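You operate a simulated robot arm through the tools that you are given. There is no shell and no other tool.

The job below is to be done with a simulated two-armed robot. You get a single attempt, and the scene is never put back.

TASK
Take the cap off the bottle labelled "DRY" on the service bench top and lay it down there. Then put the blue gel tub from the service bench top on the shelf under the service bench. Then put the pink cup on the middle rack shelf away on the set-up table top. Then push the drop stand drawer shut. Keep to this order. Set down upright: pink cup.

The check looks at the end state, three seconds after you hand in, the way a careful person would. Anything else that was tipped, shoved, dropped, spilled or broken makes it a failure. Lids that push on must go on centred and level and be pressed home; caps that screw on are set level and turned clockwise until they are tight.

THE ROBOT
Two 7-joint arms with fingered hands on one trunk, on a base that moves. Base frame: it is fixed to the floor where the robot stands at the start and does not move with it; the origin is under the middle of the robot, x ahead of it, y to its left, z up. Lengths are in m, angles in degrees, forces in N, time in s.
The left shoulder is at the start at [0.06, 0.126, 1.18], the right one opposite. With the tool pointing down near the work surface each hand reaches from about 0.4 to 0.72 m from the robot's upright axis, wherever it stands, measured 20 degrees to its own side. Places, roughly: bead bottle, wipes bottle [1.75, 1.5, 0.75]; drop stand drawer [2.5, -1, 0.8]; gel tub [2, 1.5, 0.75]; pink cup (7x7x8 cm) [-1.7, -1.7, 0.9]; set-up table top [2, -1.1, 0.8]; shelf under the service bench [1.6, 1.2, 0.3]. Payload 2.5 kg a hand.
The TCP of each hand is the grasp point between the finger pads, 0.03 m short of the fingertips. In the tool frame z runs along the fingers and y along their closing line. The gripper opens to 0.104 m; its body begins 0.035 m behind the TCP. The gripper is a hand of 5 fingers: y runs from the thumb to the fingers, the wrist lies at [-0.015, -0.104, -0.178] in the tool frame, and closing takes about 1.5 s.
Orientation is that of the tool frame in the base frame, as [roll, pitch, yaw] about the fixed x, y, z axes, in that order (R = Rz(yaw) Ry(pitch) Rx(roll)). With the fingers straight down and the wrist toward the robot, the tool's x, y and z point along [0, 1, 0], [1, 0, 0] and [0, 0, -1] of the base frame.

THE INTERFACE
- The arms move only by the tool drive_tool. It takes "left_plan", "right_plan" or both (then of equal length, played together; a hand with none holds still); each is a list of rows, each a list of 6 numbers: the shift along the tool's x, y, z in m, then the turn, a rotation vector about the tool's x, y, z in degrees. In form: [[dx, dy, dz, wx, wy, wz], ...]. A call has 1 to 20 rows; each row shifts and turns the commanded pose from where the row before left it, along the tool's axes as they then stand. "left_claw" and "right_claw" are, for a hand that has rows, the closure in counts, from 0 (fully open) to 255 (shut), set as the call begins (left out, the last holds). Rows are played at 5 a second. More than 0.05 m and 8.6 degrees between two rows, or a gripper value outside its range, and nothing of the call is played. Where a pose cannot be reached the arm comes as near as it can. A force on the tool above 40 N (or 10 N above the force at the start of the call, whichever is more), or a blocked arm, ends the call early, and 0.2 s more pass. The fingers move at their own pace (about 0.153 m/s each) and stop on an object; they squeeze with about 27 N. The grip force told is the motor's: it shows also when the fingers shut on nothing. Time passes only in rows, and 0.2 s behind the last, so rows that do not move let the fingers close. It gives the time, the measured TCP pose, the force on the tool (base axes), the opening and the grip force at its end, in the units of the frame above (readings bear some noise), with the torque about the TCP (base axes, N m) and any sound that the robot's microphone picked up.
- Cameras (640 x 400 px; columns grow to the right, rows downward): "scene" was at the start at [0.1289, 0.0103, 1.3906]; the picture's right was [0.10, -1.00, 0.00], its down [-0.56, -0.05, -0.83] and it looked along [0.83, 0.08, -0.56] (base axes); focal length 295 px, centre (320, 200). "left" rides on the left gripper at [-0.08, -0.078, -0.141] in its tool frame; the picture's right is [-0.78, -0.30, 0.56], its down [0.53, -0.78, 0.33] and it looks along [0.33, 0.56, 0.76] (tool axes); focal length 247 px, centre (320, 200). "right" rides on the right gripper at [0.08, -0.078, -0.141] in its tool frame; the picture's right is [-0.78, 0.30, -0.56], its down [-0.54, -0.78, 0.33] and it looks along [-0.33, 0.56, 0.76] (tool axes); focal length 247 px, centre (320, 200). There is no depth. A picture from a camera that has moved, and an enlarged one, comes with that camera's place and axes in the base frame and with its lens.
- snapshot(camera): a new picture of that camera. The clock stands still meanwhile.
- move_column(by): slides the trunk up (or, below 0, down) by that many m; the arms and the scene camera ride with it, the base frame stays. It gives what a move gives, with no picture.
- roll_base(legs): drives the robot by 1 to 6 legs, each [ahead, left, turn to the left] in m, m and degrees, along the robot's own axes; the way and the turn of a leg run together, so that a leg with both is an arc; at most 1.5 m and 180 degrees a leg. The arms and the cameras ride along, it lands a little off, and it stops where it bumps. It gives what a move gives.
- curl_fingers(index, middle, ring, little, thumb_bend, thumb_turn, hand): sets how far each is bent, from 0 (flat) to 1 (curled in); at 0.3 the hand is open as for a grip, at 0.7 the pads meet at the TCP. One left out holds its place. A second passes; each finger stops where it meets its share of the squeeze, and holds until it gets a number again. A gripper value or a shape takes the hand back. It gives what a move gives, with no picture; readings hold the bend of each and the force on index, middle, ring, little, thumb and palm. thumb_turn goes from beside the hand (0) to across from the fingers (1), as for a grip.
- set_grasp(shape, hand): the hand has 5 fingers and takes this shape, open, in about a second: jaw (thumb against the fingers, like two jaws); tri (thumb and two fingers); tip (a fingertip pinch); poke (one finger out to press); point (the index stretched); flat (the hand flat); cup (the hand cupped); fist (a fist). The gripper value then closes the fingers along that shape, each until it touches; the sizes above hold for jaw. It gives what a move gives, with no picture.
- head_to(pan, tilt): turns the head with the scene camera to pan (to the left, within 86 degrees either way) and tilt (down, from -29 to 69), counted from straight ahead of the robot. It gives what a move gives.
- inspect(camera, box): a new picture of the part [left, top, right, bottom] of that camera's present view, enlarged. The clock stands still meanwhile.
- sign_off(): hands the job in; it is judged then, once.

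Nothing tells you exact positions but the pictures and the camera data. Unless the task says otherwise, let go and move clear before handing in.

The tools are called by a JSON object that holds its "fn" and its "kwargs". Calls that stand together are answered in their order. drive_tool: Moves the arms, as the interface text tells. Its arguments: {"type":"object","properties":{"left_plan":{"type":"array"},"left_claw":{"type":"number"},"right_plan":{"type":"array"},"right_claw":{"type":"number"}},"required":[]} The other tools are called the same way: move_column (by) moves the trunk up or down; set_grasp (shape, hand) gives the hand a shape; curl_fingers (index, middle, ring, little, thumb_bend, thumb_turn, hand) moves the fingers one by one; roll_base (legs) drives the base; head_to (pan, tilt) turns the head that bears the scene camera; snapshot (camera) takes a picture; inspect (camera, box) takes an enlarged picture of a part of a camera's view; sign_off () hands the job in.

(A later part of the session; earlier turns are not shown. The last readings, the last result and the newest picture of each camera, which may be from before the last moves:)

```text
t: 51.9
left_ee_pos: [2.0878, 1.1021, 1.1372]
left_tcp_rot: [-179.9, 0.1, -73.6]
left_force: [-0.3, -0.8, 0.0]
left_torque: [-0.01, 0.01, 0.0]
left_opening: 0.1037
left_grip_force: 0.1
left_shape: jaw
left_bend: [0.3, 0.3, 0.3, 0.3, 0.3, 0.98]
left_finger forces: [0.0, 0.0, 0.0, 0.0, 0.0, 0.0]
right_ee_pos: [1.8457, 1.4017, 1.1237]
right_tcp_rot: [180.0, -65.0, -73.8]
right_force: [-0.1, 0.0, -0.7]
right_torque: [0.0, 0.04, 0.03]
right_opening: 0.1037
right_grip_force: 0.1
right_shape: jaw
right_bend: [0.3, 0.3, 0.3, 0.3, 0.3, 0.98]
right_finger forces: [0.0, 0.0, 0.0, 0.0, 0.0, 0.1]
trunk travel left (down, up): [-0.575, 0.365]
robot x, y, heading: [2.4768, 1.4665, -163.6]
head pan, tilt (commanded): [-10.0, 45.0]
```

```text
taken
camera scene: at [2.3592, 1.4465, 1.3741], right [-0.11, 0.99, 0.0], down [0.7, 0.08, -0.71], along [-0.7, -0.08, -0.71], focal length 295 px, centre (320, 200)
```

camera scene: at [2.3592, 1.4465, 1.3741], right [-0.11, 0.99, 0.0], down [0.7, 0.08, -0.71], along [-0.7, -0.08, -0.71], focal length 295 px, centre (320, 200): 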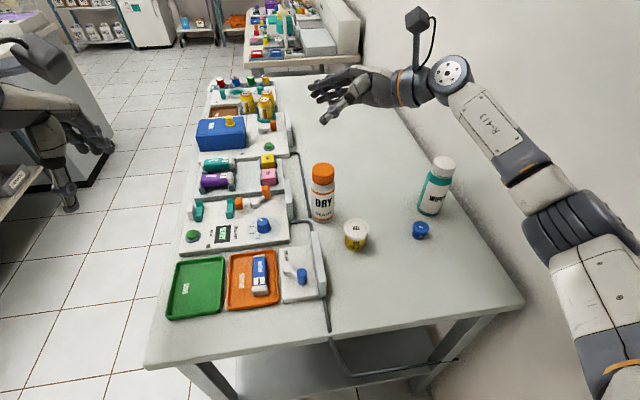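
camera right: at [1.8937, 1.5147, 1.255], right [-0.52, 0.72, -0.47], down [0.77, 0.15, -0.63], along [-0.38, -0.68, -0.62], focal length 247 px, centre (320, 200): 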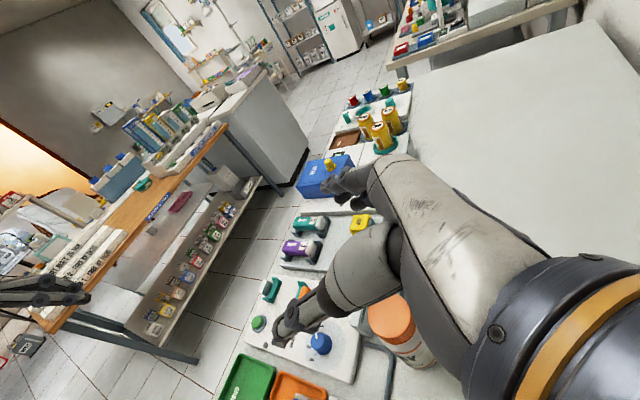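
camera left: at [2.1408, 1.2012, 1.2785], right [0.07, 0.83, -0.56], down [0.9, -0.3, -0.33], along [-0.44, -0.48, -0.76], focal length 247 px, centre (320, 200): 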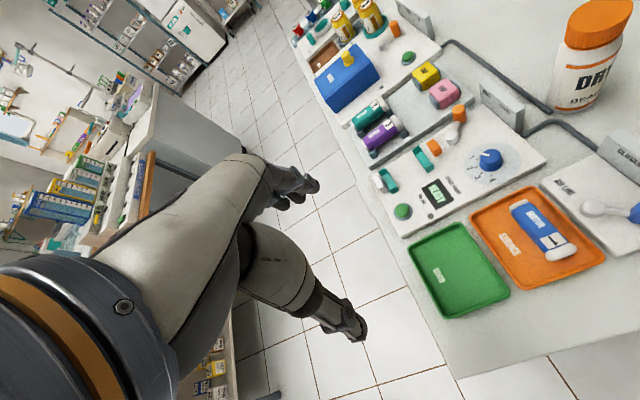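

{"fn": "inspect", "kwargs": {"camera": "scene", "box": [280, 40, 480, 165]}}

{"fn": "inspect", "kwargs": {"camera": "right", "box": [230, 140, 470, 390]}}

```text
3.20 times, centred on (380, 102) of scene
camera zoom: at [2.3592, 1.4465, 1.3741], right [-0.11, 0.99, 0.0], down [0.7, 0.08, -0.71], along [-0.7, -0.08, -0.71], focal length 945 px, centre (128, 512)
```

zoom: 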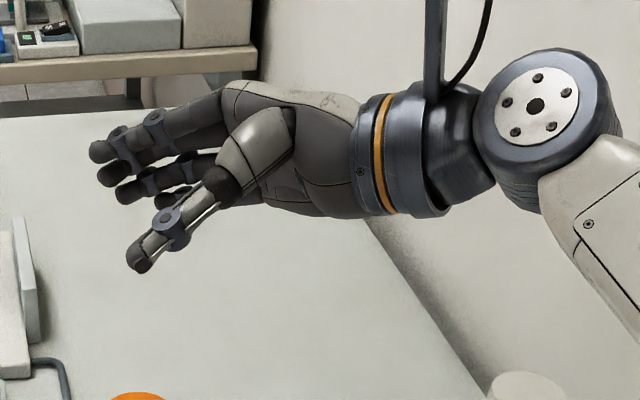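

```text
1.60 times, centred on (350, 265) of right
camera zoom: at [1.8937, 1.5147, 1.255], right [-0.52, 0.72, -0.47], down [0.77, 0.15, -0.63], along [-0.38, -0.68, -0.62], focal length 395 px, centre (272, 96)
```

zoom: 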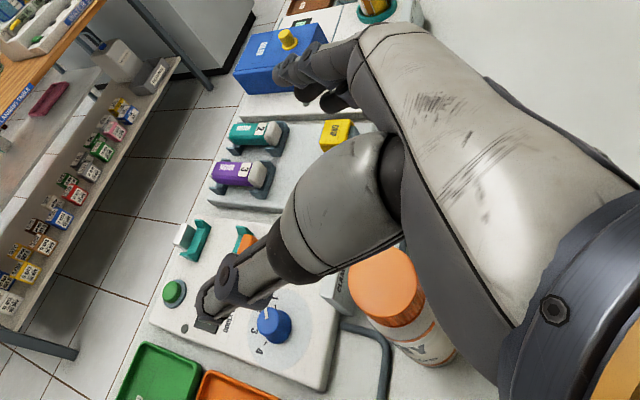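

The level-hand pose is reached nicely with index on top and thumb on the near side. I lower it partway and check the alignment with the bottle between thumb and fingers.

{"fn": "drive_tool", "kwargs": {"right_plan": [[-0.01885, 0, 0.00879, 0, 0, 0], [-0.01885, 0, 0.00879, 0, 0, 0], [-0.01885, 0, 0.00879, 0, 0, 0], [-0.01885, 0, 0.00879, 0, 0, 0], [-0.01885, 0, 0.00879, 0, 0, 0], [0, 0, 0, 0, 0, 0]]}}

{"fn": "snapshot", "kwargs": {"camera": "right"}}

{"fn": "inspect", "kwargs": {"camera": "scene", "box": [260, 80, 460, 280]}}

```text
t: 53.2
left_ee_pos: [2.0886, 1.103, 1.138]
left_tcp_rot: [180.0, 0.0, -73.7]
left_force: [-0.5, 0.4, -0.6]
left_torque: [-0.01, -0.06, -0.01]
left_opening: 0.1038
left_grip_force: 0.0
left_shape: jaw
left_bend: [0.3, 0.3, 0.3, 0.3, 0.3, 0.98]
left_finger forces: [0.1, 0.0, 0.0, 0.0, 0.0, 0.0]
right_ee_pos: [1.8471, 1.4039, 1.0201]
right_tcp_rot: [179.8, -65.0, -73.5]
right_force: [-0.1, -0.4, 0.1]
right_torque: [0.0, -0.02, -0.02]
right_opening: 0.1036
right_grip_force: 0.1
right_shape: jaw
right_bend: [0.3, 0.3, 0.3, 0.3, 0.3, 0.98]
right_finger forces: [0.1, 0.0, 0.0, 0.0, 0.0, 0.0]
trunk travel left (down, up): [-0.575, 0.365]
robot x, y, heading: [2.4811, 1.4647, -163.6]
head pan, tilt (commanded): [-10.0, 45.0]
```

```text
taken
camera right: at [1.8947, 1.5159, 1.1522], right [-0.52, 0.72, -0.47], down [0.77, 0.15, -0.63], along [-0.38, -0.68, -0.62], focal length 247 px, centre (320, 200)
```

right: 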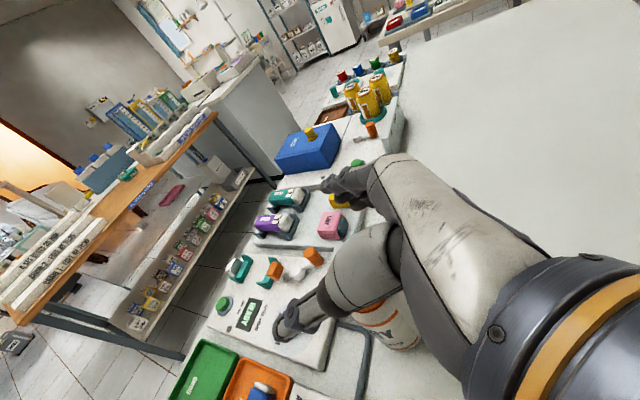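

```text
2.00 times, centred on (360, 180) of scene
camera zoom: at [2.3592, 1.4465, 1.3741], right [-0.11, 0.99, 0.0], down [0.7, 0.08, -0.71], along [-0.7, -0.08, -0.71], focal length 591 px, centre (240, 240)
```

zoom: 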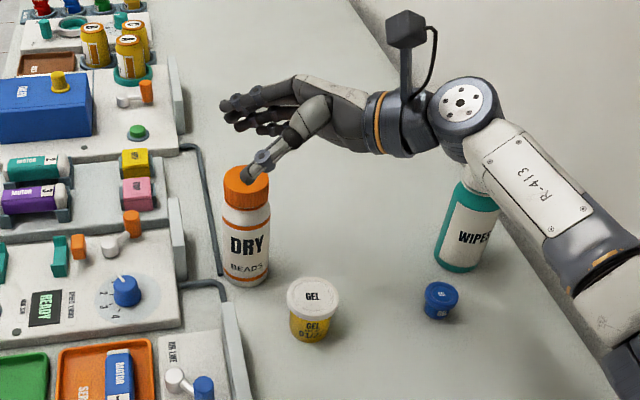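

The hand is aligned; WIPES and the yellow tub leave only a few centimetres, so I rotate the approach 5° and shift 4 mm right, then lower in two stages with a check between.

{"fn": "drive_tool", "kwargs": {"right_plan": [[-0.0015, 0, -0.0032, 4.53, 0, -2.11], [-0.0145, 0, 0.00676, 0, 0, 0], [-0.0145, 0, 0.00676, 0, 0, 0], [-0.0145, 0, 0.00676, 0, 0, 0], [-0.0145, 0, 0.00676, 0, 0, 0], [0, 0, 0, 0, 0, 0]]}}

{"fn": "snapshot", "kwargs": {"camera": "right"}}

{"fn": "inspect", "kwargs": {"camera": "scene", "box": [260, 80, 460, 280]}}

{"fn": "snapshot", "kwargs": {"camera": "left"}}

```text
t: 54.6
left_ee_pos: [2.0886, 1.1025, 1.138]
left_tcp_rot: [-180.0, 0.0, -73.6]
left_force: [0.5, -0.8, 0.3]
left_torque: [-0.01, -0.01, 0.01]
left_opening: 0.1036
left_grip_force: 0.1
left_shape: jaw
left_bend: [0.3, 0.3, 0.3, 0.3, 0.3, 0.98]
left_finger forces: [0.0, 0.0, 0.0, 0.1, 0.1, 0.1]
right_ee_pos: [1.8469, 1.4078, 1.0114]
right_tcp_rot: [-179.4, -65.0, -69.4]
right_force: [0.0, 0.2, -0.2]
right_torque: [0.04, 0.02, 0.0]
right_opening: 0.1037
right_grip_force: 0.0
right_shape: jaw
right_bend: [0.3, 0.3, 0.3, 0.3, 0.3, 0.98]
right_finger forces: [0.0, 0.0, 0.0, 0.1, 0.0, 0.0]
right hand out of reach, approached as far as the arm can: row 2, 3, 4, 5
trunk travel left (down, up): [-0.575, 0.365]
robot x, y, heading: [2.4778, 1.4619, -163.5]
head pan, tilt (commanded): [-10.0, 45.0]
```

```text
taken
camera right: at [1.8841, 1.5223, 1.1434], right [-0.57, 0.67, -0.47], down [0.75, 0.21, -0.62], along [-0.32, -0.71, -0.63], focal length 247 px, centre (320, 200)
```

right: 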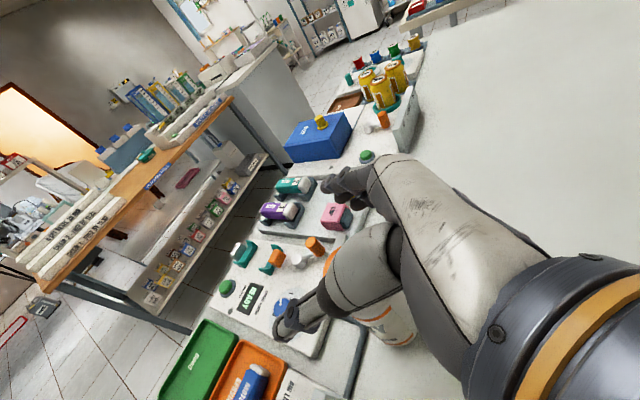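

```text
2.00 times, centred on (360, 180) of scene
camera zoom: at [2.3592, 1.4464, 1.3741], right [-0.11, 0.99, 0.0], down [0.7, 0.08, -0.71], along [-0.7, -0.08, -0.71], focal length 591 px, centre (240, 240)
```

zoom: 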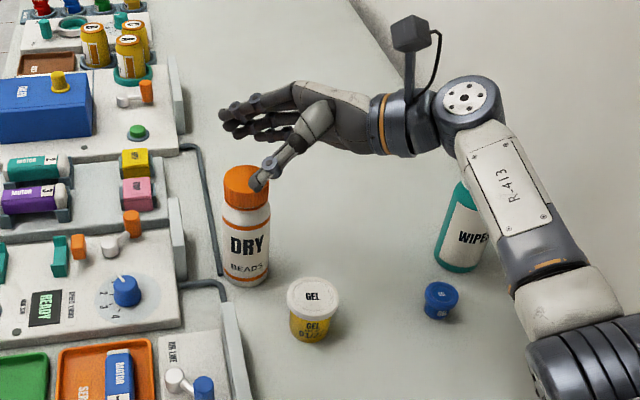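

```text
taken
camera left: at [2.1408, 1.2011, 1.2784], right [0.07, 0.83, -0.56], down [0.9, -0.3, -0.33], along [-0.44, -0.48, -0.76], focal length 247 px, centre (320, 200)
```

left: 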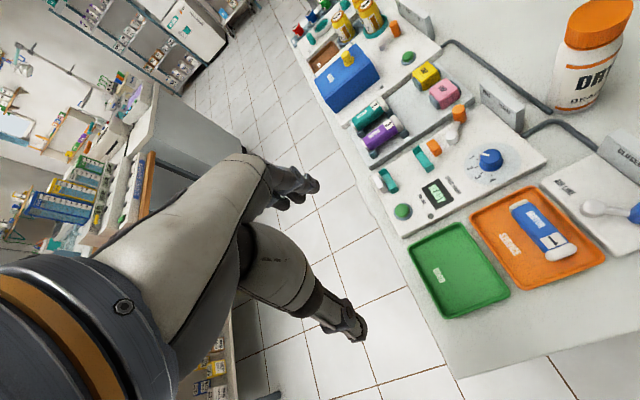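

The arm alone can't get lower in this pose (1.011 m now), but lowering the trunk carries the hand straight down around the bottle. I lower in two steps and look between.

{"fn": "move_column", "kwargs": {"by": -0.06}}

{"fn": "snapshot", "kwargs": {"camera": "scene"}}

{"fn": "inspect", "kwargs": {"camera": "scene", "box": [260, 80, 460, 280]}}

{"fn": "inspect", "kwargs": {"camera": "right", "box": [230, 160, 470, 400]}}

```text
t: 55.6
left_ee_pos: [2.0879, 1.1038, 1.0791]
left_tcp_rot: [180.0, 0.0, -73.7]
left_force: [0.8, -1.2, 0.3]
left_torque: [0.0, 0.0, -0.01]
left_opening: 0.1037
left_grip_force: 0.1
left_shape: jaw
left_bend: [0.3, 0.3, 0.3, 0.3, 0.3, 0.98]
left_finger forces: [0.0, 0.0, 0.0, 0.1, 0.1, 0.0]
right_ee_pos: [1.8464, 1.4075, 0.9524]
right_tcp_rot: [-179.4, -65.0, -69.5]
right_force: [0.1, -0.3, -0.1]
right_torque: [0.02, 0.0, -0.02]
right_opening: 0.1039
right_grip_force: 0.0
right_shape: jaw
right_bend: [0.3, 0.3, 0.3, 0.3, 0.3, 0.98]
right_finger forces: [0.0, 0.0, 0.0, 0.0, 0.0, 0.1]
trunk travel left (down, up): [-0.515, 0.425]
robot x, y, heading: [2.4791, 1.4647, -163.5]
head pan, tilt (commanded): [-10.0, 45.0]
```

```text
taken
camera scene: at [2.3593, 1.4465, 1.3141], right [-0.11, 0.99, 0.0], down [0.7, 0.08, -0.71], along [-0.7, -0.08, -0.71], focal length 295 px, centre (320, 200)
```

scene: 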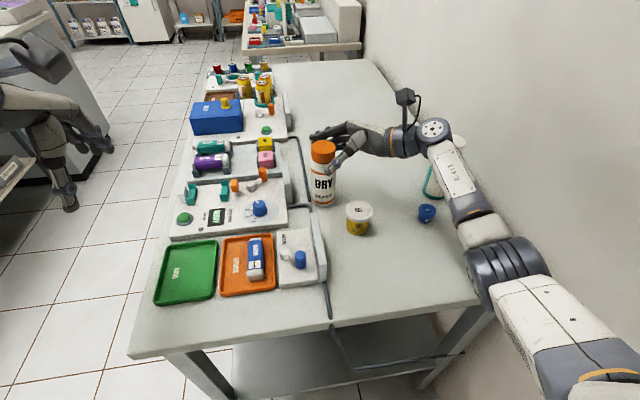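

```text
2.00 times, centred on (360, 180) of scene
camera zoom: at [2.3593, 1.4465, 1.3141], right [-0.11, 0.99, 0.0], down [0.7, 0.08, -0.71], along [-0.7, -0.08, -0.71], focal length 591 px, centre (240, 240)
```

zoom: 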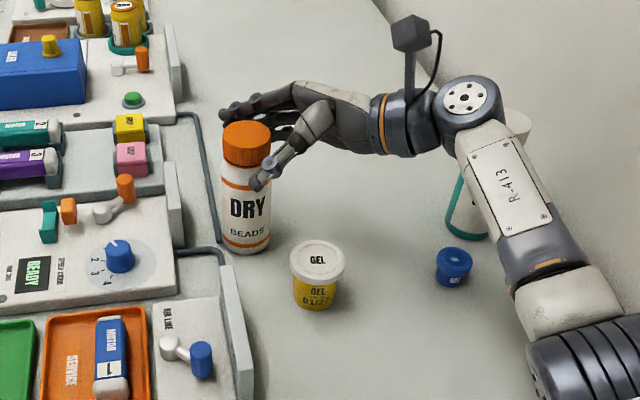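

```text
1.67 times, centred on (350, 280) of right
camera zoom: at [1.8842, 1.5224, 1.0836], right [-0.57, 0.67, -0.47], down [0.75, 0.21, -0.62], along [-0.32, -0.71, -0.63], focal length 412 px, centre (270, 67)
```

zoom: 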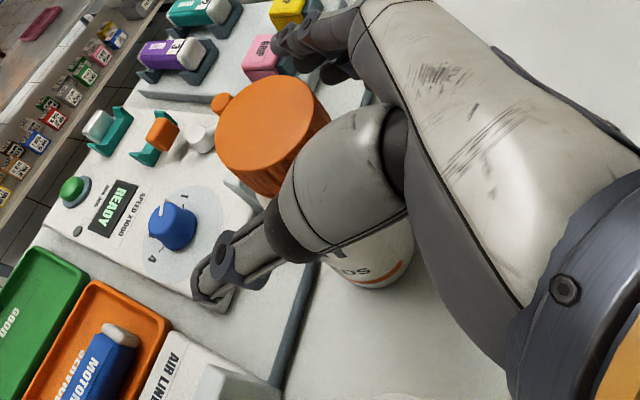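

The bottle stands between thumb and fingers, slightly closer to the palm than I want. I shift the hand 6 mm to the right before going lower.

{"fn": "drive_tool", "kwargs": {"right_plan": [[-0.0025, 0, -0.0054, 0, 0, 0], [0, 0, 0, 0, 0, 0]]}}

{"fn": "inspect", "kwargs": {"camera": "scene", "box": [260, 80, 460, 280]}}

```text
t: 56.2
left_ee_pos: [2.0885, 1.1036, 1.0787]
left_tcp_rot: [180.0, -0.1, -73.7]
left_force: [0.5, -0.1, -0.8]
left_torque: [0.0, 0.03, 0.0]
left_opening: 0.1038
left_grip_force: 0.0
left_shape: jaw
left_bend: [0.3, 0.3, 0.3, 0.3, 0.3, 0.98]
left_finger forces: [0.0, 0.0, 0.0, 0.1, 0.1, 0.0]
right_ee_pos: [1.8467, 1.4065, 0.9521]
right_tcp_rot: [-179.5, -65.0, -69.4]
right_force: [-0.4, 0.4, 0.3]
right_torque: [-0.01, -0.03, 0.03]
right_opening: 0.1037
right_grip_force: 0.0
right_shape: jaw
right_bend: [0.3, 0.3, 0.3, 0.3, 0.3, 0.98]
right_finger forces: [0.0, 0.0, 0.0, 0.0, 0.0, 0.0]
right hand out of reach, approached as far as the arm can: row 1
trunk travel left (down, up): [-0.515, 0.425]
robot x, y, heading: [2.4778, 1.4632, -163.7]
head pan, tilt (commanded): [-10.0, 45.0]
```

```text
2.00 times, centred on (360, 180) of scene
camera zoom: at [2.3592, 1.4465, 1.3141], right [-0.11, 0.99, 0.0], down [0.7, 0.08, -0.71], along [-0.7, -0.08, -0.71], focal length 591 px, centre (240, 240)
```

zoom: 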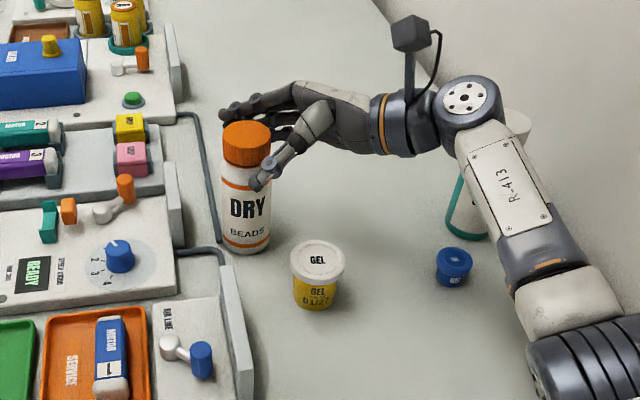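

The arm is at a joint limit at this angle, so I turn back 4.5° and shift right a little.

{"fn": "drive_tool", "kwargs": {"right_plan": [[0, 0, 0, -4.53, 0, 2.11], [-0.0025, 0, -0.0054, 0, 0, 0], [0, 0, 0, 0, 0, 0]]}}

{"fn": "inspect", "kwargs": {"camera": "right", "box": [230, 160, 470, 400]}}

{"fn": "inspect", "kwargs": {"camera": "scene", "box": [290, 110, 410, 210]}}

```text
t: 57.0
left_ee_pos: [2.0899, 1.1023, 1.0786]
left_tcp_rot: [-180.0, 0.0, -73.6]
left_force: [-0.5, 0.2, 0.2]
left_torque: [-0.02, -0.01, -0.01]
left_opening: 0.1033
left_grip_force: 0.0
left_shape: jaw
left_bend: [0.3, 0.3, 0.3, 0.3, 0.3, 0.98]
left_finger forces: [0.0, 0.1, 0.1, 0.0, 0.0, 0.0]
right_ee_pos: [1.8443, 1.4133, 0.9495]
right_tcp_rot: [-179.4, -64.9, -74.4]
right_force: [-0.3, 0.4, -0.1]
right_torque: [-0.03, 0.01, -0.03]
right_opening: 0.1036
right_grip_force: 0.0
right_shape: jaw
right_bend: [0.3, 0.3, 0.3, 0.3, 0.3, 0.98]
right_finger forces: [0.0, 0.1, 0.1, 0.0, 0.0, 0.0]
trunk travel left (down, up): [-0.515, 0.425]
robot x, y, heading: [2.4802, 1.4676, -163.3]
head pan, tilt (commanded): [-10.0, 45.0]
```

```text
1.67 times, centred on (350, 280) of right
camera zoom: at [1.8928, 1.5247, 1.0832], right [-0.51, 0.72, -0.47], down [0.77, 0.14, -0.62], along [-0.38, -0.68, -0.63], focal length 412 px, centre (270, 67)
```

zoom: 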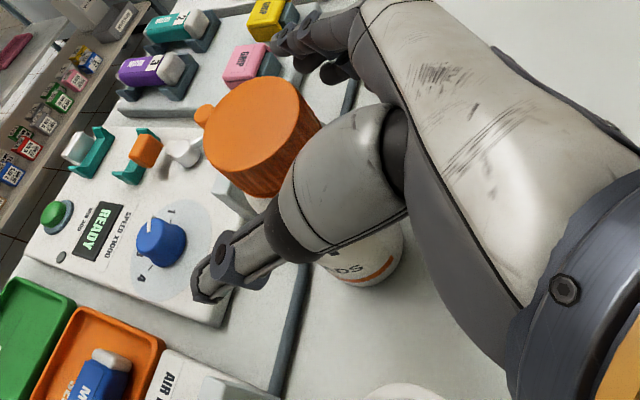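

```text
4.00 times, centred on (350, 160) of scene
camera zoom: at [2.3592, 1.4464, 1.3141], right [-0.11, 0.99, 0.0], down [0.7, 0.08, -0.71], along [-0.7, -0.08, -0.71], focal length 1182 px, centre (200, 360)
```

zoom: 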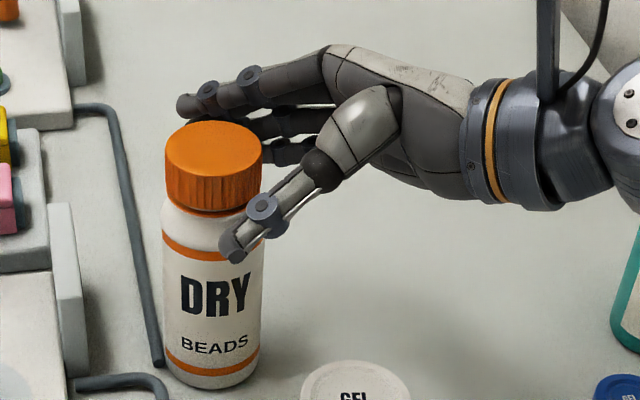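

The alignment looks good. I lower the trunk another 6 cm so that the hand is around the upper body of the bottle.

{"fn": "move_column", "kwargs": {"by": -0.06}}

{"fn": "inspect", "kwargs": {"camera": "scene", "box": [270, 80, 430, 200]}}

{"fn": "inspect", "kwargs": {"camera": "right", "box": [230, 160, 470, 400]}}

{"fn": "snapshot", "kwargs": {"camera": "scene"}}

```text
t: 58.0
left_ee_pos: [2.0881, 1.1026, 1.0186]
left_tcp_rot: [180.0, -0.1, -73.7]
left_force: [0.9, 0.1, 0.3]
left_torque: [0.0, 0.01, 0.03]
left_opening: 0.1036
left_grip_force: 0.0
left_shape: jaw
left_bend: [0.3, 0.3, 0.3, 0.3, 0.3, 0.98]
left_finger forces: [0.0, 0.0, 0.1, 0.0, 0.0, 0.0]
right_ee_pos: [1.8445, 1.4132, 0.8917]
right_tcp_rot: [-179.3, -64.9, -74.4]
right_force: [0.0, 0.5, 0.0]
right_torque: [-0.02, -0.02, -0.03]
right_opening: 0.1039
right_grip_force: 0.0
right_shape: jaw
right_bend: [0.3, 0.3, 0.3, 0.3, 0.3, 0.98]
right_finger forces: [0.0, 0.0, 0.0, 0.1, 0.0, 0.0]
trunk travel left (down, up): [-0.455, 0.485]
robot x, y, heading: [2.4744, 1.4642, -163.4]
head pan, tilt (commanded): [-10.0, 45.0]
```

```text
3.33 times, centred on (350, 140) of scene
camera zoom: at [2.3593, 1.4465, 1.2541], right [-0.11, 0.99, 0.0], down [0.7, 0.08, -0.71], along [-0.7, -0.08, -0.71], focal length 985 px, centre (220, 400)
```

zoom: 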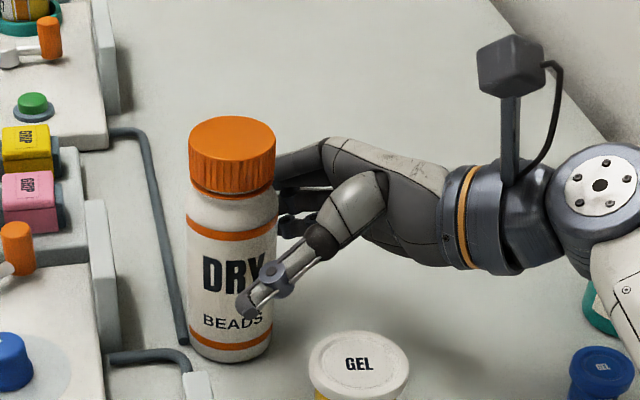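

```text
1.67 times, centred on (350, 280) of right
camera zoom: at [1.8929, 1.5247, 1.0233], right [-0.51, 0.72, -0.47], down [0.77, 0.14, -0.62], along [-0.38, -0.68, -0.63], focal length 412 px, centre (270, 67)
```

zoom: 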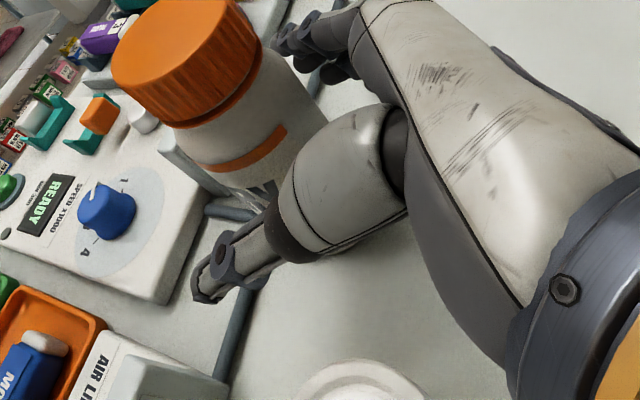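

```text
taken
camera scene: at [2.3593, 1.4465, 1.2541], right [-0.11, 0.99, 0.0], down [0.7, 0.08, -0.71], along [-0.7, -0.08, -0.71], focal length 295 px, centre (320, 200)
```

scene: 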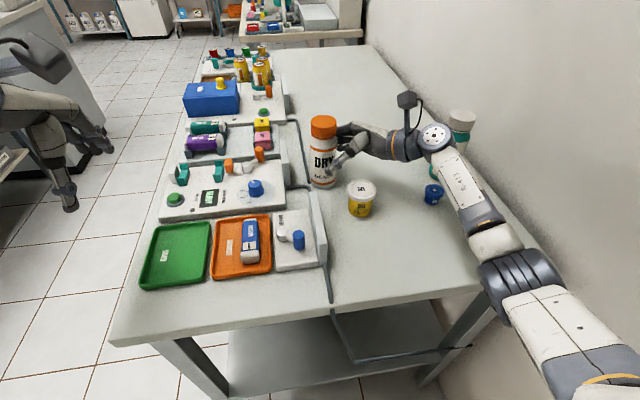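

The hand surrounds the bottle but the thumb tip only just passes its axis, so I move the hand 1 cm further left for a fuller grip, then look again.

{"fn": "drive_tool", "kwargs": {"right_plan": [[0.0021, 0, 0.0045, 0, 0, 0], [0.0021, 0, 0.0046, 0, 0, 0], [0, 0, 0, 0, 0, 0]]}}

{"fn": "inspect", "kwargs": {"camera": "scene", "box": [270, 80, 430, 200]}}

{"fn": "inspect", "kwargs": {"camera": "right", "box": [230, 160, 470, 400]}}

```text
t: 58.9
left_ee_pos: [2.089, 1.1034, 1.0182]
left_tcp_rot: [180.0, 0.1, -73.7]
left_force: [0.3, 0.3, 0.1]
left_torque: [0.01, -0.03, 0.03]
left_opening: 0.1037
left_grip_force: 0.1
left_shape: jaw
left_bend: [0.3, 0.3, 0.3, 0.3, 0.3, 0.98]
left_finger forces: [0.1, 0.0, 0.1, 0.1, 0.0, 0.0]
right_ee_pos: [1.8468, 1.4024, 0.8891]
right_tcp_rot: [-179.4, -65.0, -74.4]
right_force: [0.5, 0.2, 0.2]
right_torque: [0.01, 0.02, -0.01]
right_opening: 0.1037
right_grip_force: 0.0
right_shape: jaw
right_bend: [0.3, 0.3, 0.3, 0.3, 0.3, 0.98]
right_finger forces: [0.1, 0.1, 0.0, 0.0, 0.0, 0.0]
trunk travel left (down, up): [-0.455, 0.485]
robot x, y, heading: [2.4792, 1.4656, -163.6]
head pan, tilt (commanded): [-10.0, 45.0]
```

```text
3.33 times, centred on (350, 140) of scene
camera zoom: at [2.3592, 1.4465, 1.2541], right [-0.11, 0.99, 0.0], down [0.7, 0.08, -0.71], along [-0.7, -0.08, -0.71], focal length 985 px, centre (220, 400)
```

zoom: 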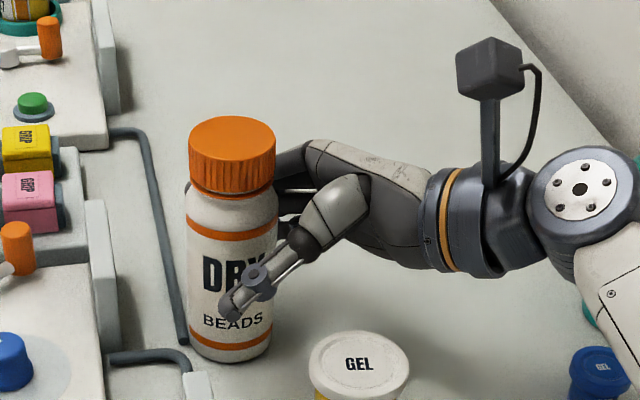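

```text
1.67 times, centred on (350, 280) of right
camera zoom: at [1.8955, 1.5147, 1.0225], right [-0.51, 0.72, -0.47], down [0.77, 0.14, -0.62], along [-0.38, -0.68, -0.63], focal length 412 px, centre (270, 67)
```

zoom: 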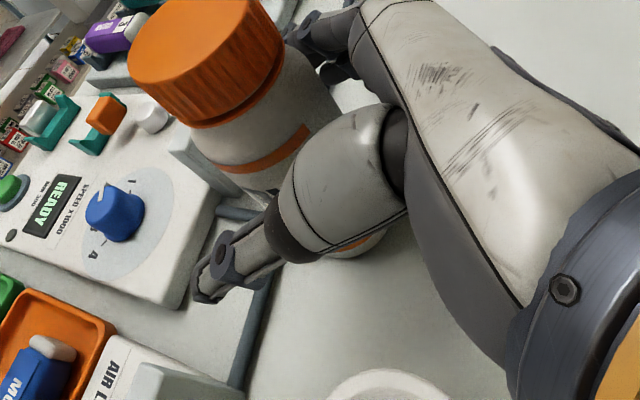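

Thumb and fingers now reach well past the bottle's axis. I close the right hand on the bottle body.

{"fn": "drive_tool", "kwargs": {"right_plan": [[0, 0, 0, 0, 0, 0], [0, 0, 0, 0, 0, 0], [0, 0, 0, 0, 0, 0], [0, 0, 0, 0, 0, 0], [0, 0, 0, 0, 0, 0], [0, 0, 0, 0, 0, 0], [0, 0, 0, 0, 0, 0], [0, 0, 0, 0, 0, 0]], "right_claw": 255}}

{"fn": "inspect", "kwargs": {"camera": "scene", "box": [270, 80, 430, 200]}}

{"fn": "inspect", "kwargs": {"camera": "right", "box": [230, 160, 470, 400]}}

```text
t: 60.6
left_ee_pos: [2.0885, 1.1027, 1.0182]
left_tcp_rot: [179.9, 0.0, -73.7]
left_force: [-0.5, -0.2, 0.2]
left_torque: [0.02, -0.01, 0.01]
left_opening: 0.1037
left_grip_force: 0.1
left_shape: jaw
left_bend: [0.3, 0.3, 0.3, 0.3, 0.3, 0.98]
left_finger forces: [0.0, 0.0, 0.0, 0.0, 0.0, 0.0]
right_ee_pos: [1.8474, 1.4035, 0.8904]
right_tcp_rot: [-179.5, -64.9, -74.2]
right_force: [-1.4, 0.1, 0.0]
right_torque: [0.02, 0.11, 0.01]
right_opening: 0.0458
right_grip_force: 27.2
right_shape: jaw
right_bend: [0.74, 0.43, 0.39, 0.43, 0.74, 1.0]
right_finger forces: [12.6, 6.9, 3.1, 1.8, 23.3, 0.1]
trunk travel left (down, up): [-0.455, 0.485]
robot x, y, heading: [2.4785, 1.4651, -163.6]
head pan, tilt (commanded): [-10.0, 45.0]
```

```text
3.33 times, centred on (350, 140) of scene
camera zoom: at [2.3591, 1.4464, 1.2541], right [-0.11, 0.99, 0.0], down [0.7, 0.08, -0.71], along [-0.7, -0.08, -0.71], focal length 985 px, centre (220, 400)
```

zoom: 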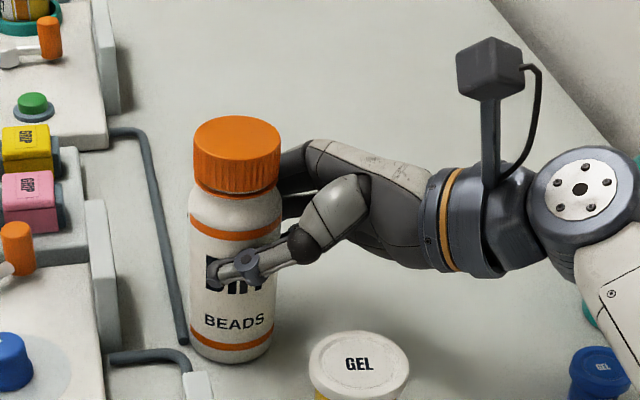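

```text
1.67 times, centred on (350, 280) of right
camera zoom: at [1.8954, 1.5148, 1.0225], right [-0.51, 0.72, -0.47], down [0.77, 0.14, -0.62], along [-0.38, -0.68, -0.63], focal length 412 px, centre (270, 67)
```

zoom: 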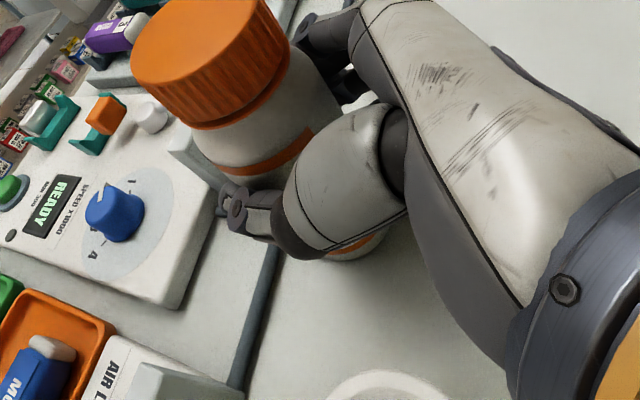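

The grip holds, but the index has curled up by the neck and the palm top is close to cap height, leaving little room for the other hand. I open, lower 2 cm and regrip on the straight part of the body.

{"fn": "drive_tool", "kwargs": {"right_plan": [[0, 0, 0, 0, 0, 0], [0, 0, 0, 0, 0, 0], [0, 0, 0, 0, 0, 0], [0, 0, 0, 0, 0, 0], [0, 0, 0, 0, 0, 0]], "right_claw": 0}}

{"fn": "move_column", "kwargs": {"by": -0.02}}

{"fn": "inspect", "kwargs": {"camera": "scene", "box": [270, 80, 430, 200]}}

{"fn": "snapshot", "kwargs": {"camera": "right"}}

```text
t: 61.9
left_ee_pos: [2.0888, 1.1029, 1.0179]
left_tcp_rot: [-180.0, -0.1, -73.6]
left_force: [0.6, -0.2, -0.2]
left_torque: [0.01, -0.01, 0.03]
left_opening: 0.1036
left_grip_force: 0.0
left_shape: jaw
left_bend: [0.3, 0.3, 0.3, 0.3, 0.3, 0.98]
left_finger forces: [0.0, 0.0, 0.1, 0.0, 0.1, 0.0]
right_ee_pos: [1.847, 1.4031, 0.8904]
right_tcp_rot: [-179.6, -64.9, -74.3]
right_force: [0.1, -0.2, 0.7]
right_torque: [-0.03, -0.01, 0.01]
right_opening: 0.1037
right_grip_force: 0.0
right_shape: jaw
right_bend: [0.3, 0.3, 0.3, 0.3, 0.3, 0.98]
right_finger forces: [0.1, 0.1, 0.0, 0.1, 0.0, 0.0]
trunk travel left (down, up): [-0.455, 0.485]
robot x, y, heading: [2.4779, 1.4627, -163.8]
head pan, tilt (commanded): [-10.0, 45.0]
```

```text
t: 62.5
left_ee_pos: [2.0885, 1.1022, 0.9988]
left_tcp_rot: [180.0, 0.0, -73.7]
left_force: [0.3, -0.8, 1.2]
left_torque: [-0.04, -0.02, 0.03]
left_opening: 0.1039
left_grip_force: 0.2
left_shape: jaw
left_bend: [0.3, 0.3, 0.3, 0.3, 0.3, 0.98]
left_finger forces: [0.0, 0.0, 0.1, 0.1, 0.1, 0.0]
right_ee_pos: [1.8478, 1.4027, 0.8697]
right_tcp_rot: [-179.5, -65.0, -74.3]
right_force: [-0.3, 0.0, 0.4]
right_torque: [-0.03, -0.03, 0.01]
right_opening: 0.1033
right_grip_force: 0.1
right_shape: jaw
right_bend: [0.3, 0.3, 0.3, 0.3, 0.3, 0.98]
right_finger forces: [0.0, 0.0, 0.1, 0.0, 0.0, 0.1]
trunk travel left (down, up): [-0.435, 0.505]
robot x, y, heading: [2.4801, 1.4666, -163.9]
head pan, tilt (commanded): [-10.0, 45.0]
```

```text
3.33 times, centred on (350, 140) of scene
camera zoom: at [2.3593, 1.4465, 1.2341], right [-0.11, 0.99, 0.0], down [0.7, 0.08, -0.71], along [-0.7, -0.08, -0.71], focal length 985 px, centre (220, 400)
```

zoom: 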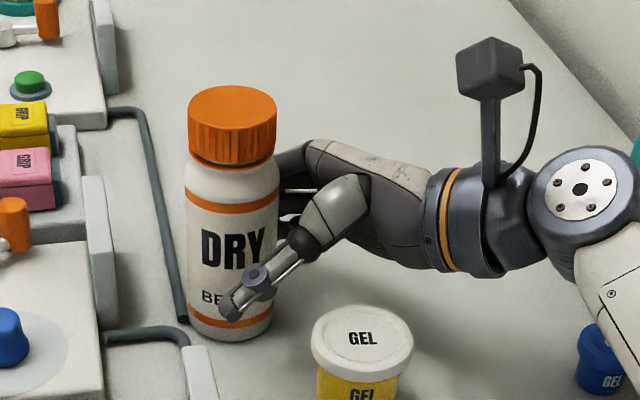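

```text
taken
camera right: at [1.8955, 1.5148, 1.0025], right [-0.51, 0.72, -0.47], down [0.77, 0.14, -0.62], along [-0.38, -0.68, -0.63], focal length 247 px, centre (320, 200)
```

right: 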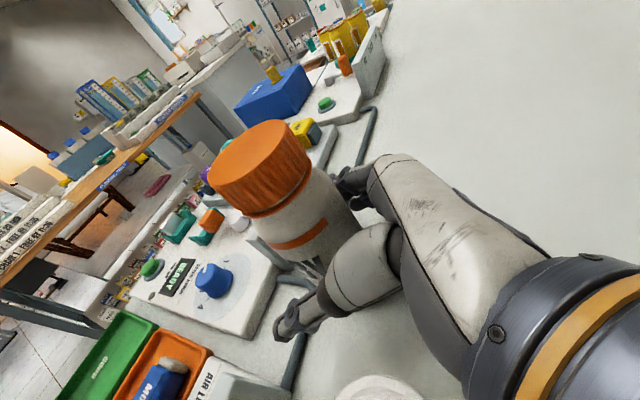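

The bottle stands upright and untouched, and the hand is now on the straight body. I close the right hand again.

{"fn": "drive_tool", "kwargs": {"right_plan": [[0, 0, 0, 0, 0, 0], [0, 0, 0, 0, 0, 0], [0, 0, 0, 0, 0, 0], [0, 0, 0, 0, 0, 0], [0, 0, 0, 0, 0, 0], [0, 0, 0, 0, 0, 0], [0, 0, 0, 0, 0, 0], [0, 0, 0, 0, 0, 0]], "right_claw": 255}}

{"fn": "inspect", "kwargs": {"camera": "scene", "box": [270, 80, 430, 200]}}

{"fn": "inspect", "kwargs": {"camera": "right", "box": [190, 90, 430, 350]}}

```text
t: 64.3
left_ee_pos: [2.0901, 1.1021, 0.9979]
left_tcp_rot: [-180.0, 0.1, -73.7]
left_force: [0.0, 0.2, 0.3]
left_torque: [0.02, 0.0, 0.04]
left_opening: 0.1039
left_grip_force: 0.1
left_shape: jaw
left_bend: [0.3, 0.3, 0.3, 0.3, 0.3, 0.98]
left_finger forces: [0.0, 0.1, 0.1, 0.1, 0.0, 0.1]
right_ee_pos: [1.8483, 1.4031, 0.8706]
right_tcp_rot: [-179.6, -64.9, -74.3]
right_force: [-1.6, -1.8, 0.7]
right_torque: [-0.01, 0.12, 0.01]
right_opening: 0.046
right_grip_force: 27.0
right_shape: jaw
right_bend: [0.74, 0.43, 0.39, 0.44, 0.73, 1.0]
right_finger forces: [12.2, 7.3, 3.1, 1.8, 23.2, 0.0]
trunk travel left (down, up): [-0.435, 0.505]
robot x, y, heading: [2.4791, 1.4638, -163.9]
head pan, tilt (commanded): [-10.0, 45.0]
```

```text
3.33 times, centred on (350, 140) of scene
camera zoom: at [2.3592, 1.4464, 1.2341], right [-0.11, 0.99, 0.0], down [0.7, 0.08, -0.71], along [-0.7, -0.08, -0.71], focal length 985 px, centre (220, 400)
```

zoom: 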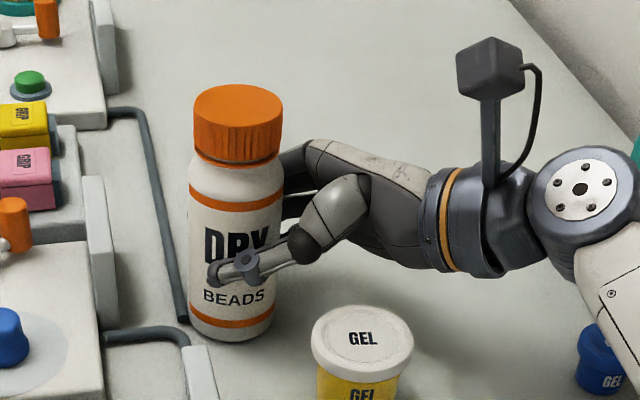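

```text
1.54 times, centred on (310, 220) of right
camera zoom: at [1.8955, 1.5148, 1.0026], right [-0.51, 0.72, -0.47], down [0.77, 0.14, -0.62], along [-0.38, -0.68, -0.63], focal length 380 px, centre (335, 169)
```

zoom: 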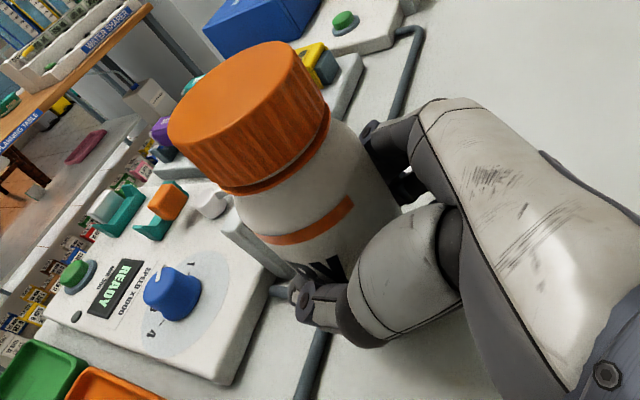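

DRY is held firmly and nearly upright; its cap centre is at about (1.845, 1.399, top 0.953). Now I bring the left hand up and over the cap.

{"fn": "drive_tool", "kwargs": {"left_plan": [[0, 0, -0.04, 0, 0, 0], [0, 0, -0.045, 0, 0, 0], [-0.0354, 0.0151, 0, 0, 0, 0], [-0.0354, 0.0151, 0, 0, 0, 0], [-0.0354, 0.0151, 0, 0, 0, 0], [-0.0354, 0.0151, 0, 0, 0, 0], [-0.0354, 0.0151, 0, 0, 0, 0], [-0.0354, 0.0151, 0, 0, 0, 0], [-0.0354, 0.0151, 0, 0, 0, 0], [-0.0354, 0.0151, 0, 0, 0, 0], [-0.0354, 0.0151, 0, 0, 0, 0], [-0.0354, 0.0151, 0, 0, 0, 0], [0, 0, 0, 0, 0, 0]]}}

{"fn": "snapshot", "kwargs": {"camera": "left"}}

{"fn": "snapshot", "kwargs": {"camera": "scene"}}

```text
t: 67.1
left_ee_pos: [1.8917, 1.3537, 1.0779]
left_tcp_rot: [180.0, 0.0, -73.7]
left_force: [-0.6, -0.8, 0.4]
left_torque: [-0.01, -0.02, 0.02]
left_opening: 0.1039
left_grip_force: 0.0
left_shape: jaw
left_bend: [0.3, 0.3, 0.3, 0.3, 0.3, 0.98]
left_finger forces: [0.0, 0.0, 0.1, 0.1, 0.1, 0.0]
left hand out of reach, approached as far as the arm can: row 11, 12
right_ee_pos: [1.8481, 1.4039, 0.8701]
right_tcp_rot: [-179.7, -64.9, -74.2]
right_force: [0.1, 0.6, 0.5]
right_torque: [0.01, 0.11, -0.03]
right_opening: 0.0459
right_grip_force: 26.8
right_shape: jaw
right_bend: [0.74, 0.44, 0.4, 0.45, 0.73, 1.0]
right_finger forces: [12.1, 7.0, 3.1, 1.6, 23.8, 0.1]
trunk travel left (down, up): [-0.435, 0.505]
robot x, y, heading: [2.4803, 1.4638, -163.7]
head pan, tilt (commanded): [-10.0, 45.0]
```

```text
taken
camera left: at [1.9442, 1.4517, 1.2172], right [0.07, 0.83, -0.56], down [0.9, -0.3, -0.33], along [-0.44, -0.48, -0.76], focal length 247 px, centre (320, 200)
```

left: 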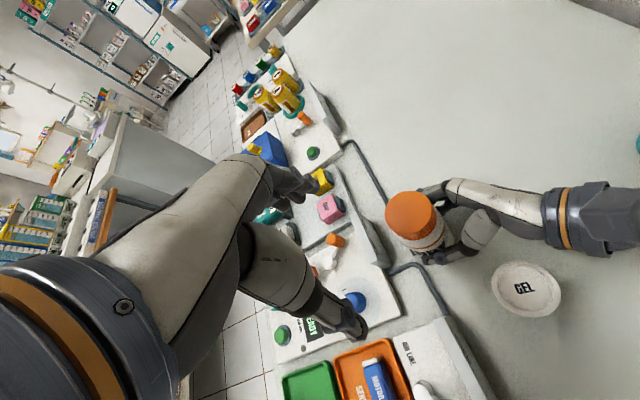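

```text
taken
camera scene: at [2.3592, 1.4465, 1.2341], right [-0.11, 0.99, 0.0], down [0.7, 0.08, -0.71], along [-0.7, -0.08, -0.71], focal length 295 px, centre (320, 200)
```

scene: 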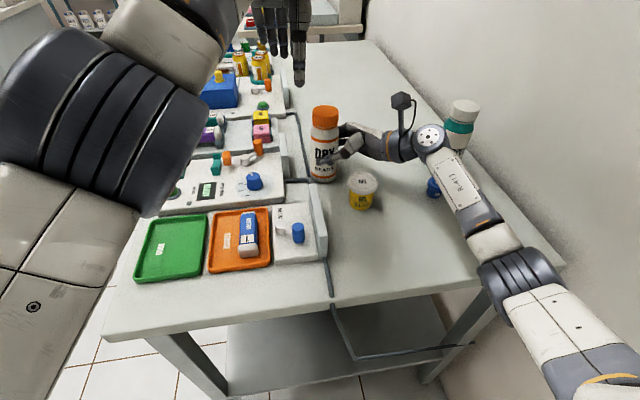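

The left hand runs out of reach just short of the cap, so I need to stand nearer. I look down to see how much room the base has at the bench end.

{"fn": "head_to", "kwargs": {"pan": 0, "tilt": 69}}

{"fn": "snapshot", "kwargs": {"camera": "scene"}}

```text
t: 68.0
left_ee_pos: [1.8923, 1.3532, 1.0774]
left_tcp_rot: [180.0, 0.0, -73.7]
left_force: [0.2, -0.3, 0.3]
left_torque: [-0.01, -0.01, -0.02]
left_opening: 0.1037
left_grip_force: 0.0
left_shape: jaw
left_bend: [0.3, 0.3, 0.3, 0.3, 0.3, 0.98]
left_finger forces: [0.0, 0.0, 0.0, 0.0, 0.1, 0.0]
right_ee_pos: [1.8474, 1.403, 0.8699]
right_tcp_rot: [-179.4, -64.8, -74.5]
right_force: [0.0, 0.3, 0.2]
right_torque: [0.04, 0.11, -0.03]
right_opening: 0.0459
right_grip_force: 26.7
right_shape: jaw
right_bend: [0.74, 0.44, 0.4, 0.45, 0.73, 1.0]
right_finger forces: [12.0, 7.0, 3.2, 1.7, 23.7, 0.0]
trunk travel left (down, up): [-0.435, 0.505]
robot x, y, heading: [2.4784, 1.4624, -163.8]
head pan, tilt (commanded): [0.0, 68.8]
```

```text
taken
camera scene: at [2.3863, 1.4397, 1.2053], right [-0.28, 0.96, 0.0], down [0.89, 0.26, -0.36], along [-0.35, -0.1, -0.93], focal length 295 px, centre (320, 200)
```

scene: 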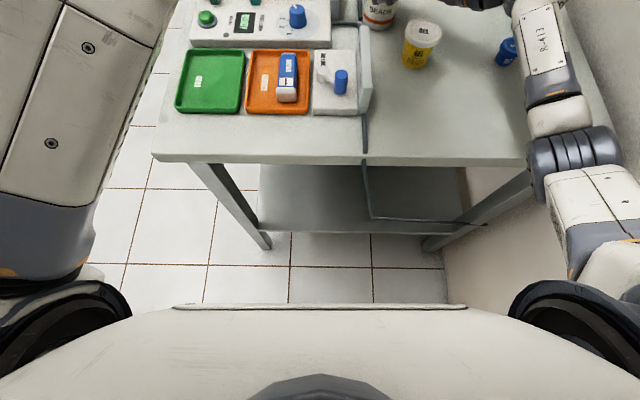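

There's room: my chest is about 0.19 m from the bench edge. I release the bottle, raise the trunk so the right hand clears it, then drive 9 cm closer and redo the hold from there.

{"fn": "drive_tool", "kwargs": {"right_plan": [[0, 0, 0, 0, 0, 0], [0, 0, 0, 0, 0, 0], [0, 0, 0, 0, 0, 0], [0, 0, 0, 0, 0, 0], [0, 0, 0, 0, 0, 0]], "right_claw": 0}}

{"fn": "move_column", "kwargs": {"by": 0.17}}

{"fn": "head_to", "kwargs": {"pan": -10, "tilt": 45}}

{"fn": "snapshot", "kwargs": {"camera": "scene"}}

```text
t: 69.2
left_ee_pos: [1.8921, 1.353, 1.0771]
left_tcp_rot: [179.9, 0.0, -73.6]
left_force: [0.1, 0.2, -0.4]
left_torque: [-0.01, -0.01, 0.0]
left_opening: 0.1039
left_grip_force: 0.1
left_shape: jaw
left_bend: [0.3, 0.3, 0.3, 0.3, 0.3, 0.98]
left_finger forces: [0.0, 0.0, 0.0, 0.0, 0.0, 0.0]
right_ee_pos: [1.8477, 1.4033, 0.8692]
right_tcp_rot: [-179.6, -64.9, -74.3]
right_force: [0.6, 0.6, -0.3]
right_torque: [0.0, 0.0, -0.02]
right_opening: 0.1039
right_grip_force: 0.0
right_shape: jaw
right_bend: [0.3, 0.3, 0.3, 0.3, 0.3, 0.98]
right_finger forces: [0.0, 0.0, 0.0, 0.1, 0.0, 0.0]
trunk travel left (down, up): [-0.435, 0.505]
robot x, y, heading: [2.4788, 1.465, -163.7]
head pan, tilt (commanded): [0.0, 68.8]
```

```text
t: 71.1
left_ee_pos: [1.8927, 1.3526, 1.247]
left_tcp_rot: [-179.9, 0.0, -73.8]
left_force: [-1.1, 0.4, 0.2]
left_torque: [-0.02, 0.04, -0.03]
left_opening: 0.1036
left_grip_force: 0.0
left_shape: jaw
left_bend: [0.3, 0.3, 0.3, 0.3, 0.3, 0.98]
left_finger forces: [0.0, 0.0, 0.1, 0.1, 0.0, 0.0]
right_ee_pos: [1.8474, 1.4038, 1.0399]
right_tcp_rot: [-179.6, -64.9, -74.2]
right_force: [0.9, -0.3, 0.2]
right_torque: [0.03, -0.01, -0.03]
right_opening: 0.1038
right_grip_force: 0.0
right_shape: jaw
right_bend: [0.3, 0.3, 0.3, 0.3, 0.3, 0.98]
right_finger forces: [0.0, 0.0, 0.0, 0.0, 0.0, 0.1]
trunk travel left (down, up): [-0.605, 0.335]
robot x, y, heading: [2.4783, 1.4655, -163.6]
head pan, tilt (commanded): [0.0, 68.8]
```

```text
t: 72.0
left_ee_pos: [1.8923, 1.3526, 1.2467]
left_tcp_rot: [-180.0, 0.1, -73.7]
left_force: [0.4, -0.5, 0.5]
left_torque: [0.03, -0.01, -0.01]
left_opening: 0.1039
left_grip_force: 0.0
left_shape: jaw
left_bend: [0.3, 0.3, 0.3, 0.3, 0.3, 0.98]
left_finger forces: [0.0, 0.0, 0.0, 0.0, 0.1, 0.1]
right_ee_pos: [1.8475, 1.4029, 1.0406]
right_tcp_rot: [-179.6, -64.9, -74.2]
right_force: [-0.2, -0.9, -0.5]
right_torque: [-0.03, 0.01, 0.04]
right_opening: 0.1036
right_grip_force: 0.0
right_shape: jaw
right_bend: [0.3, 0.3, 0.3, 0.3, 0.3, 0.98]
right_finger forces: [0.0, 0.0, 0.1, 0.0, 0.0, 0.1]
trunk travel left (down, up): [-0.605, 0.335]
robot x, y, heading: [2.4774, 1.4666, -164.0]
head pan, tilt (commanded): [-10.0, 45.0]
```

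```text
taken
camera scene: at [2.3592, 1.4464, 1.4041], right [-0.11, 0.99, 0.0], down [0.7, 0.08, -0.71], along [-0.7, -0.08, -0.71], focal length 295 px, centre (320, 200)
```

scene: 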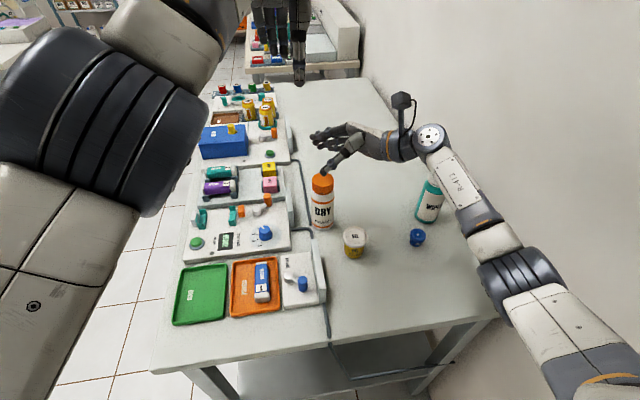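

{"fn": "roll_base", "kwargs": {"legs": [[0.09, 0, 0]]}}

{"fn": "snapshot", "kwargs": {"camera": "scene"}}

{"fn": "inspect", "kwargs": {"camera": "scene", "box": [260, 180, 460, 305]}}

```text
t: 73.1
left_ee_pos: [1.8042, 1.3264, 1.2466]
left_tcp_rot: [179.9, -0.1, -73.7]
left_force: [-0.5, 0.6, 0.5]
left_torque: [-0.02, 0.02, -0.02]
left_opening: 0.1036
left_grip_force: 0.0
left_shape: jaw
left_bend: [0.3, 0.3, 0.3, 0.3, 0.3, 0.98]
left_finger forces: [0.1, 0.0, 0.1, 0.0, 0.1, 0.0]
right_ee_pos: [1.7597, 1.3782, 1.0401]
right_tcp_rot: [-179.4, -64.9, -74.5]
right_force: [-0.3, -0.6, 1.0]
right_torque: [0.0, 0.01, 0.04]
right_opening: 0.1039
right_grip_force: 0.0
right_shape: jaw
right_bend: [0.3, 0.3, 0.3, 0.3, 0.3, 0.98]
right_finger forces: [0.1, 0.0, 0.1, 0.0, 0.0, 0.1]
trunk travel left (down, up): [-0.605, 0.335]
robot x, y, heading: [2.3889, 1.4405, -163.7]
head pan, tilt (commanded): [-10.0, 45.0]
```

```text
taken
camera scene: at [2.2712, 1.4208, 1.404], right [-0.11, 0.99, 0.0], down [0.7, 0.08, -0.71], along [-0.7, -0.08, -0.71], focal length 295 px, centre (320, 200)
```

scene: 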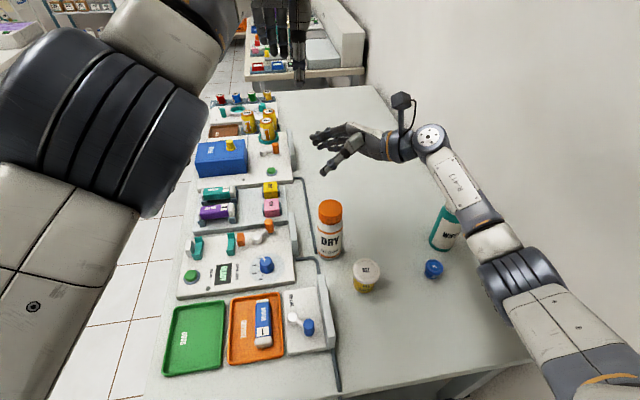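

```text
3.20 times, centred on (360, 242) of scene
camera zoom: at [2.2712, 1.4208, 1.404], right [-0.11, 0.99, 0.0], down [0.7, 0.08, -0.71], along [-0.7, -0.08, -0.71], focal length 945 px, centre (192, 64)
```

zoom: 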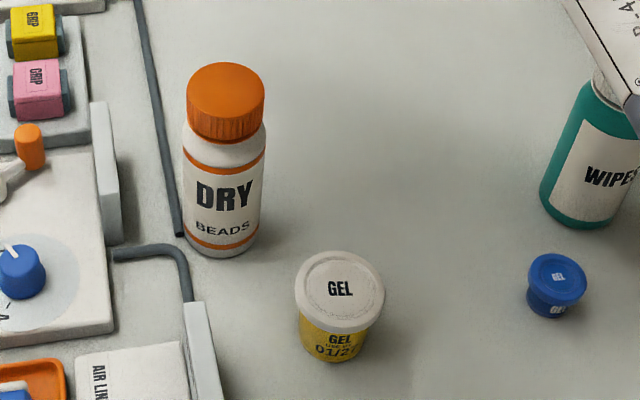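

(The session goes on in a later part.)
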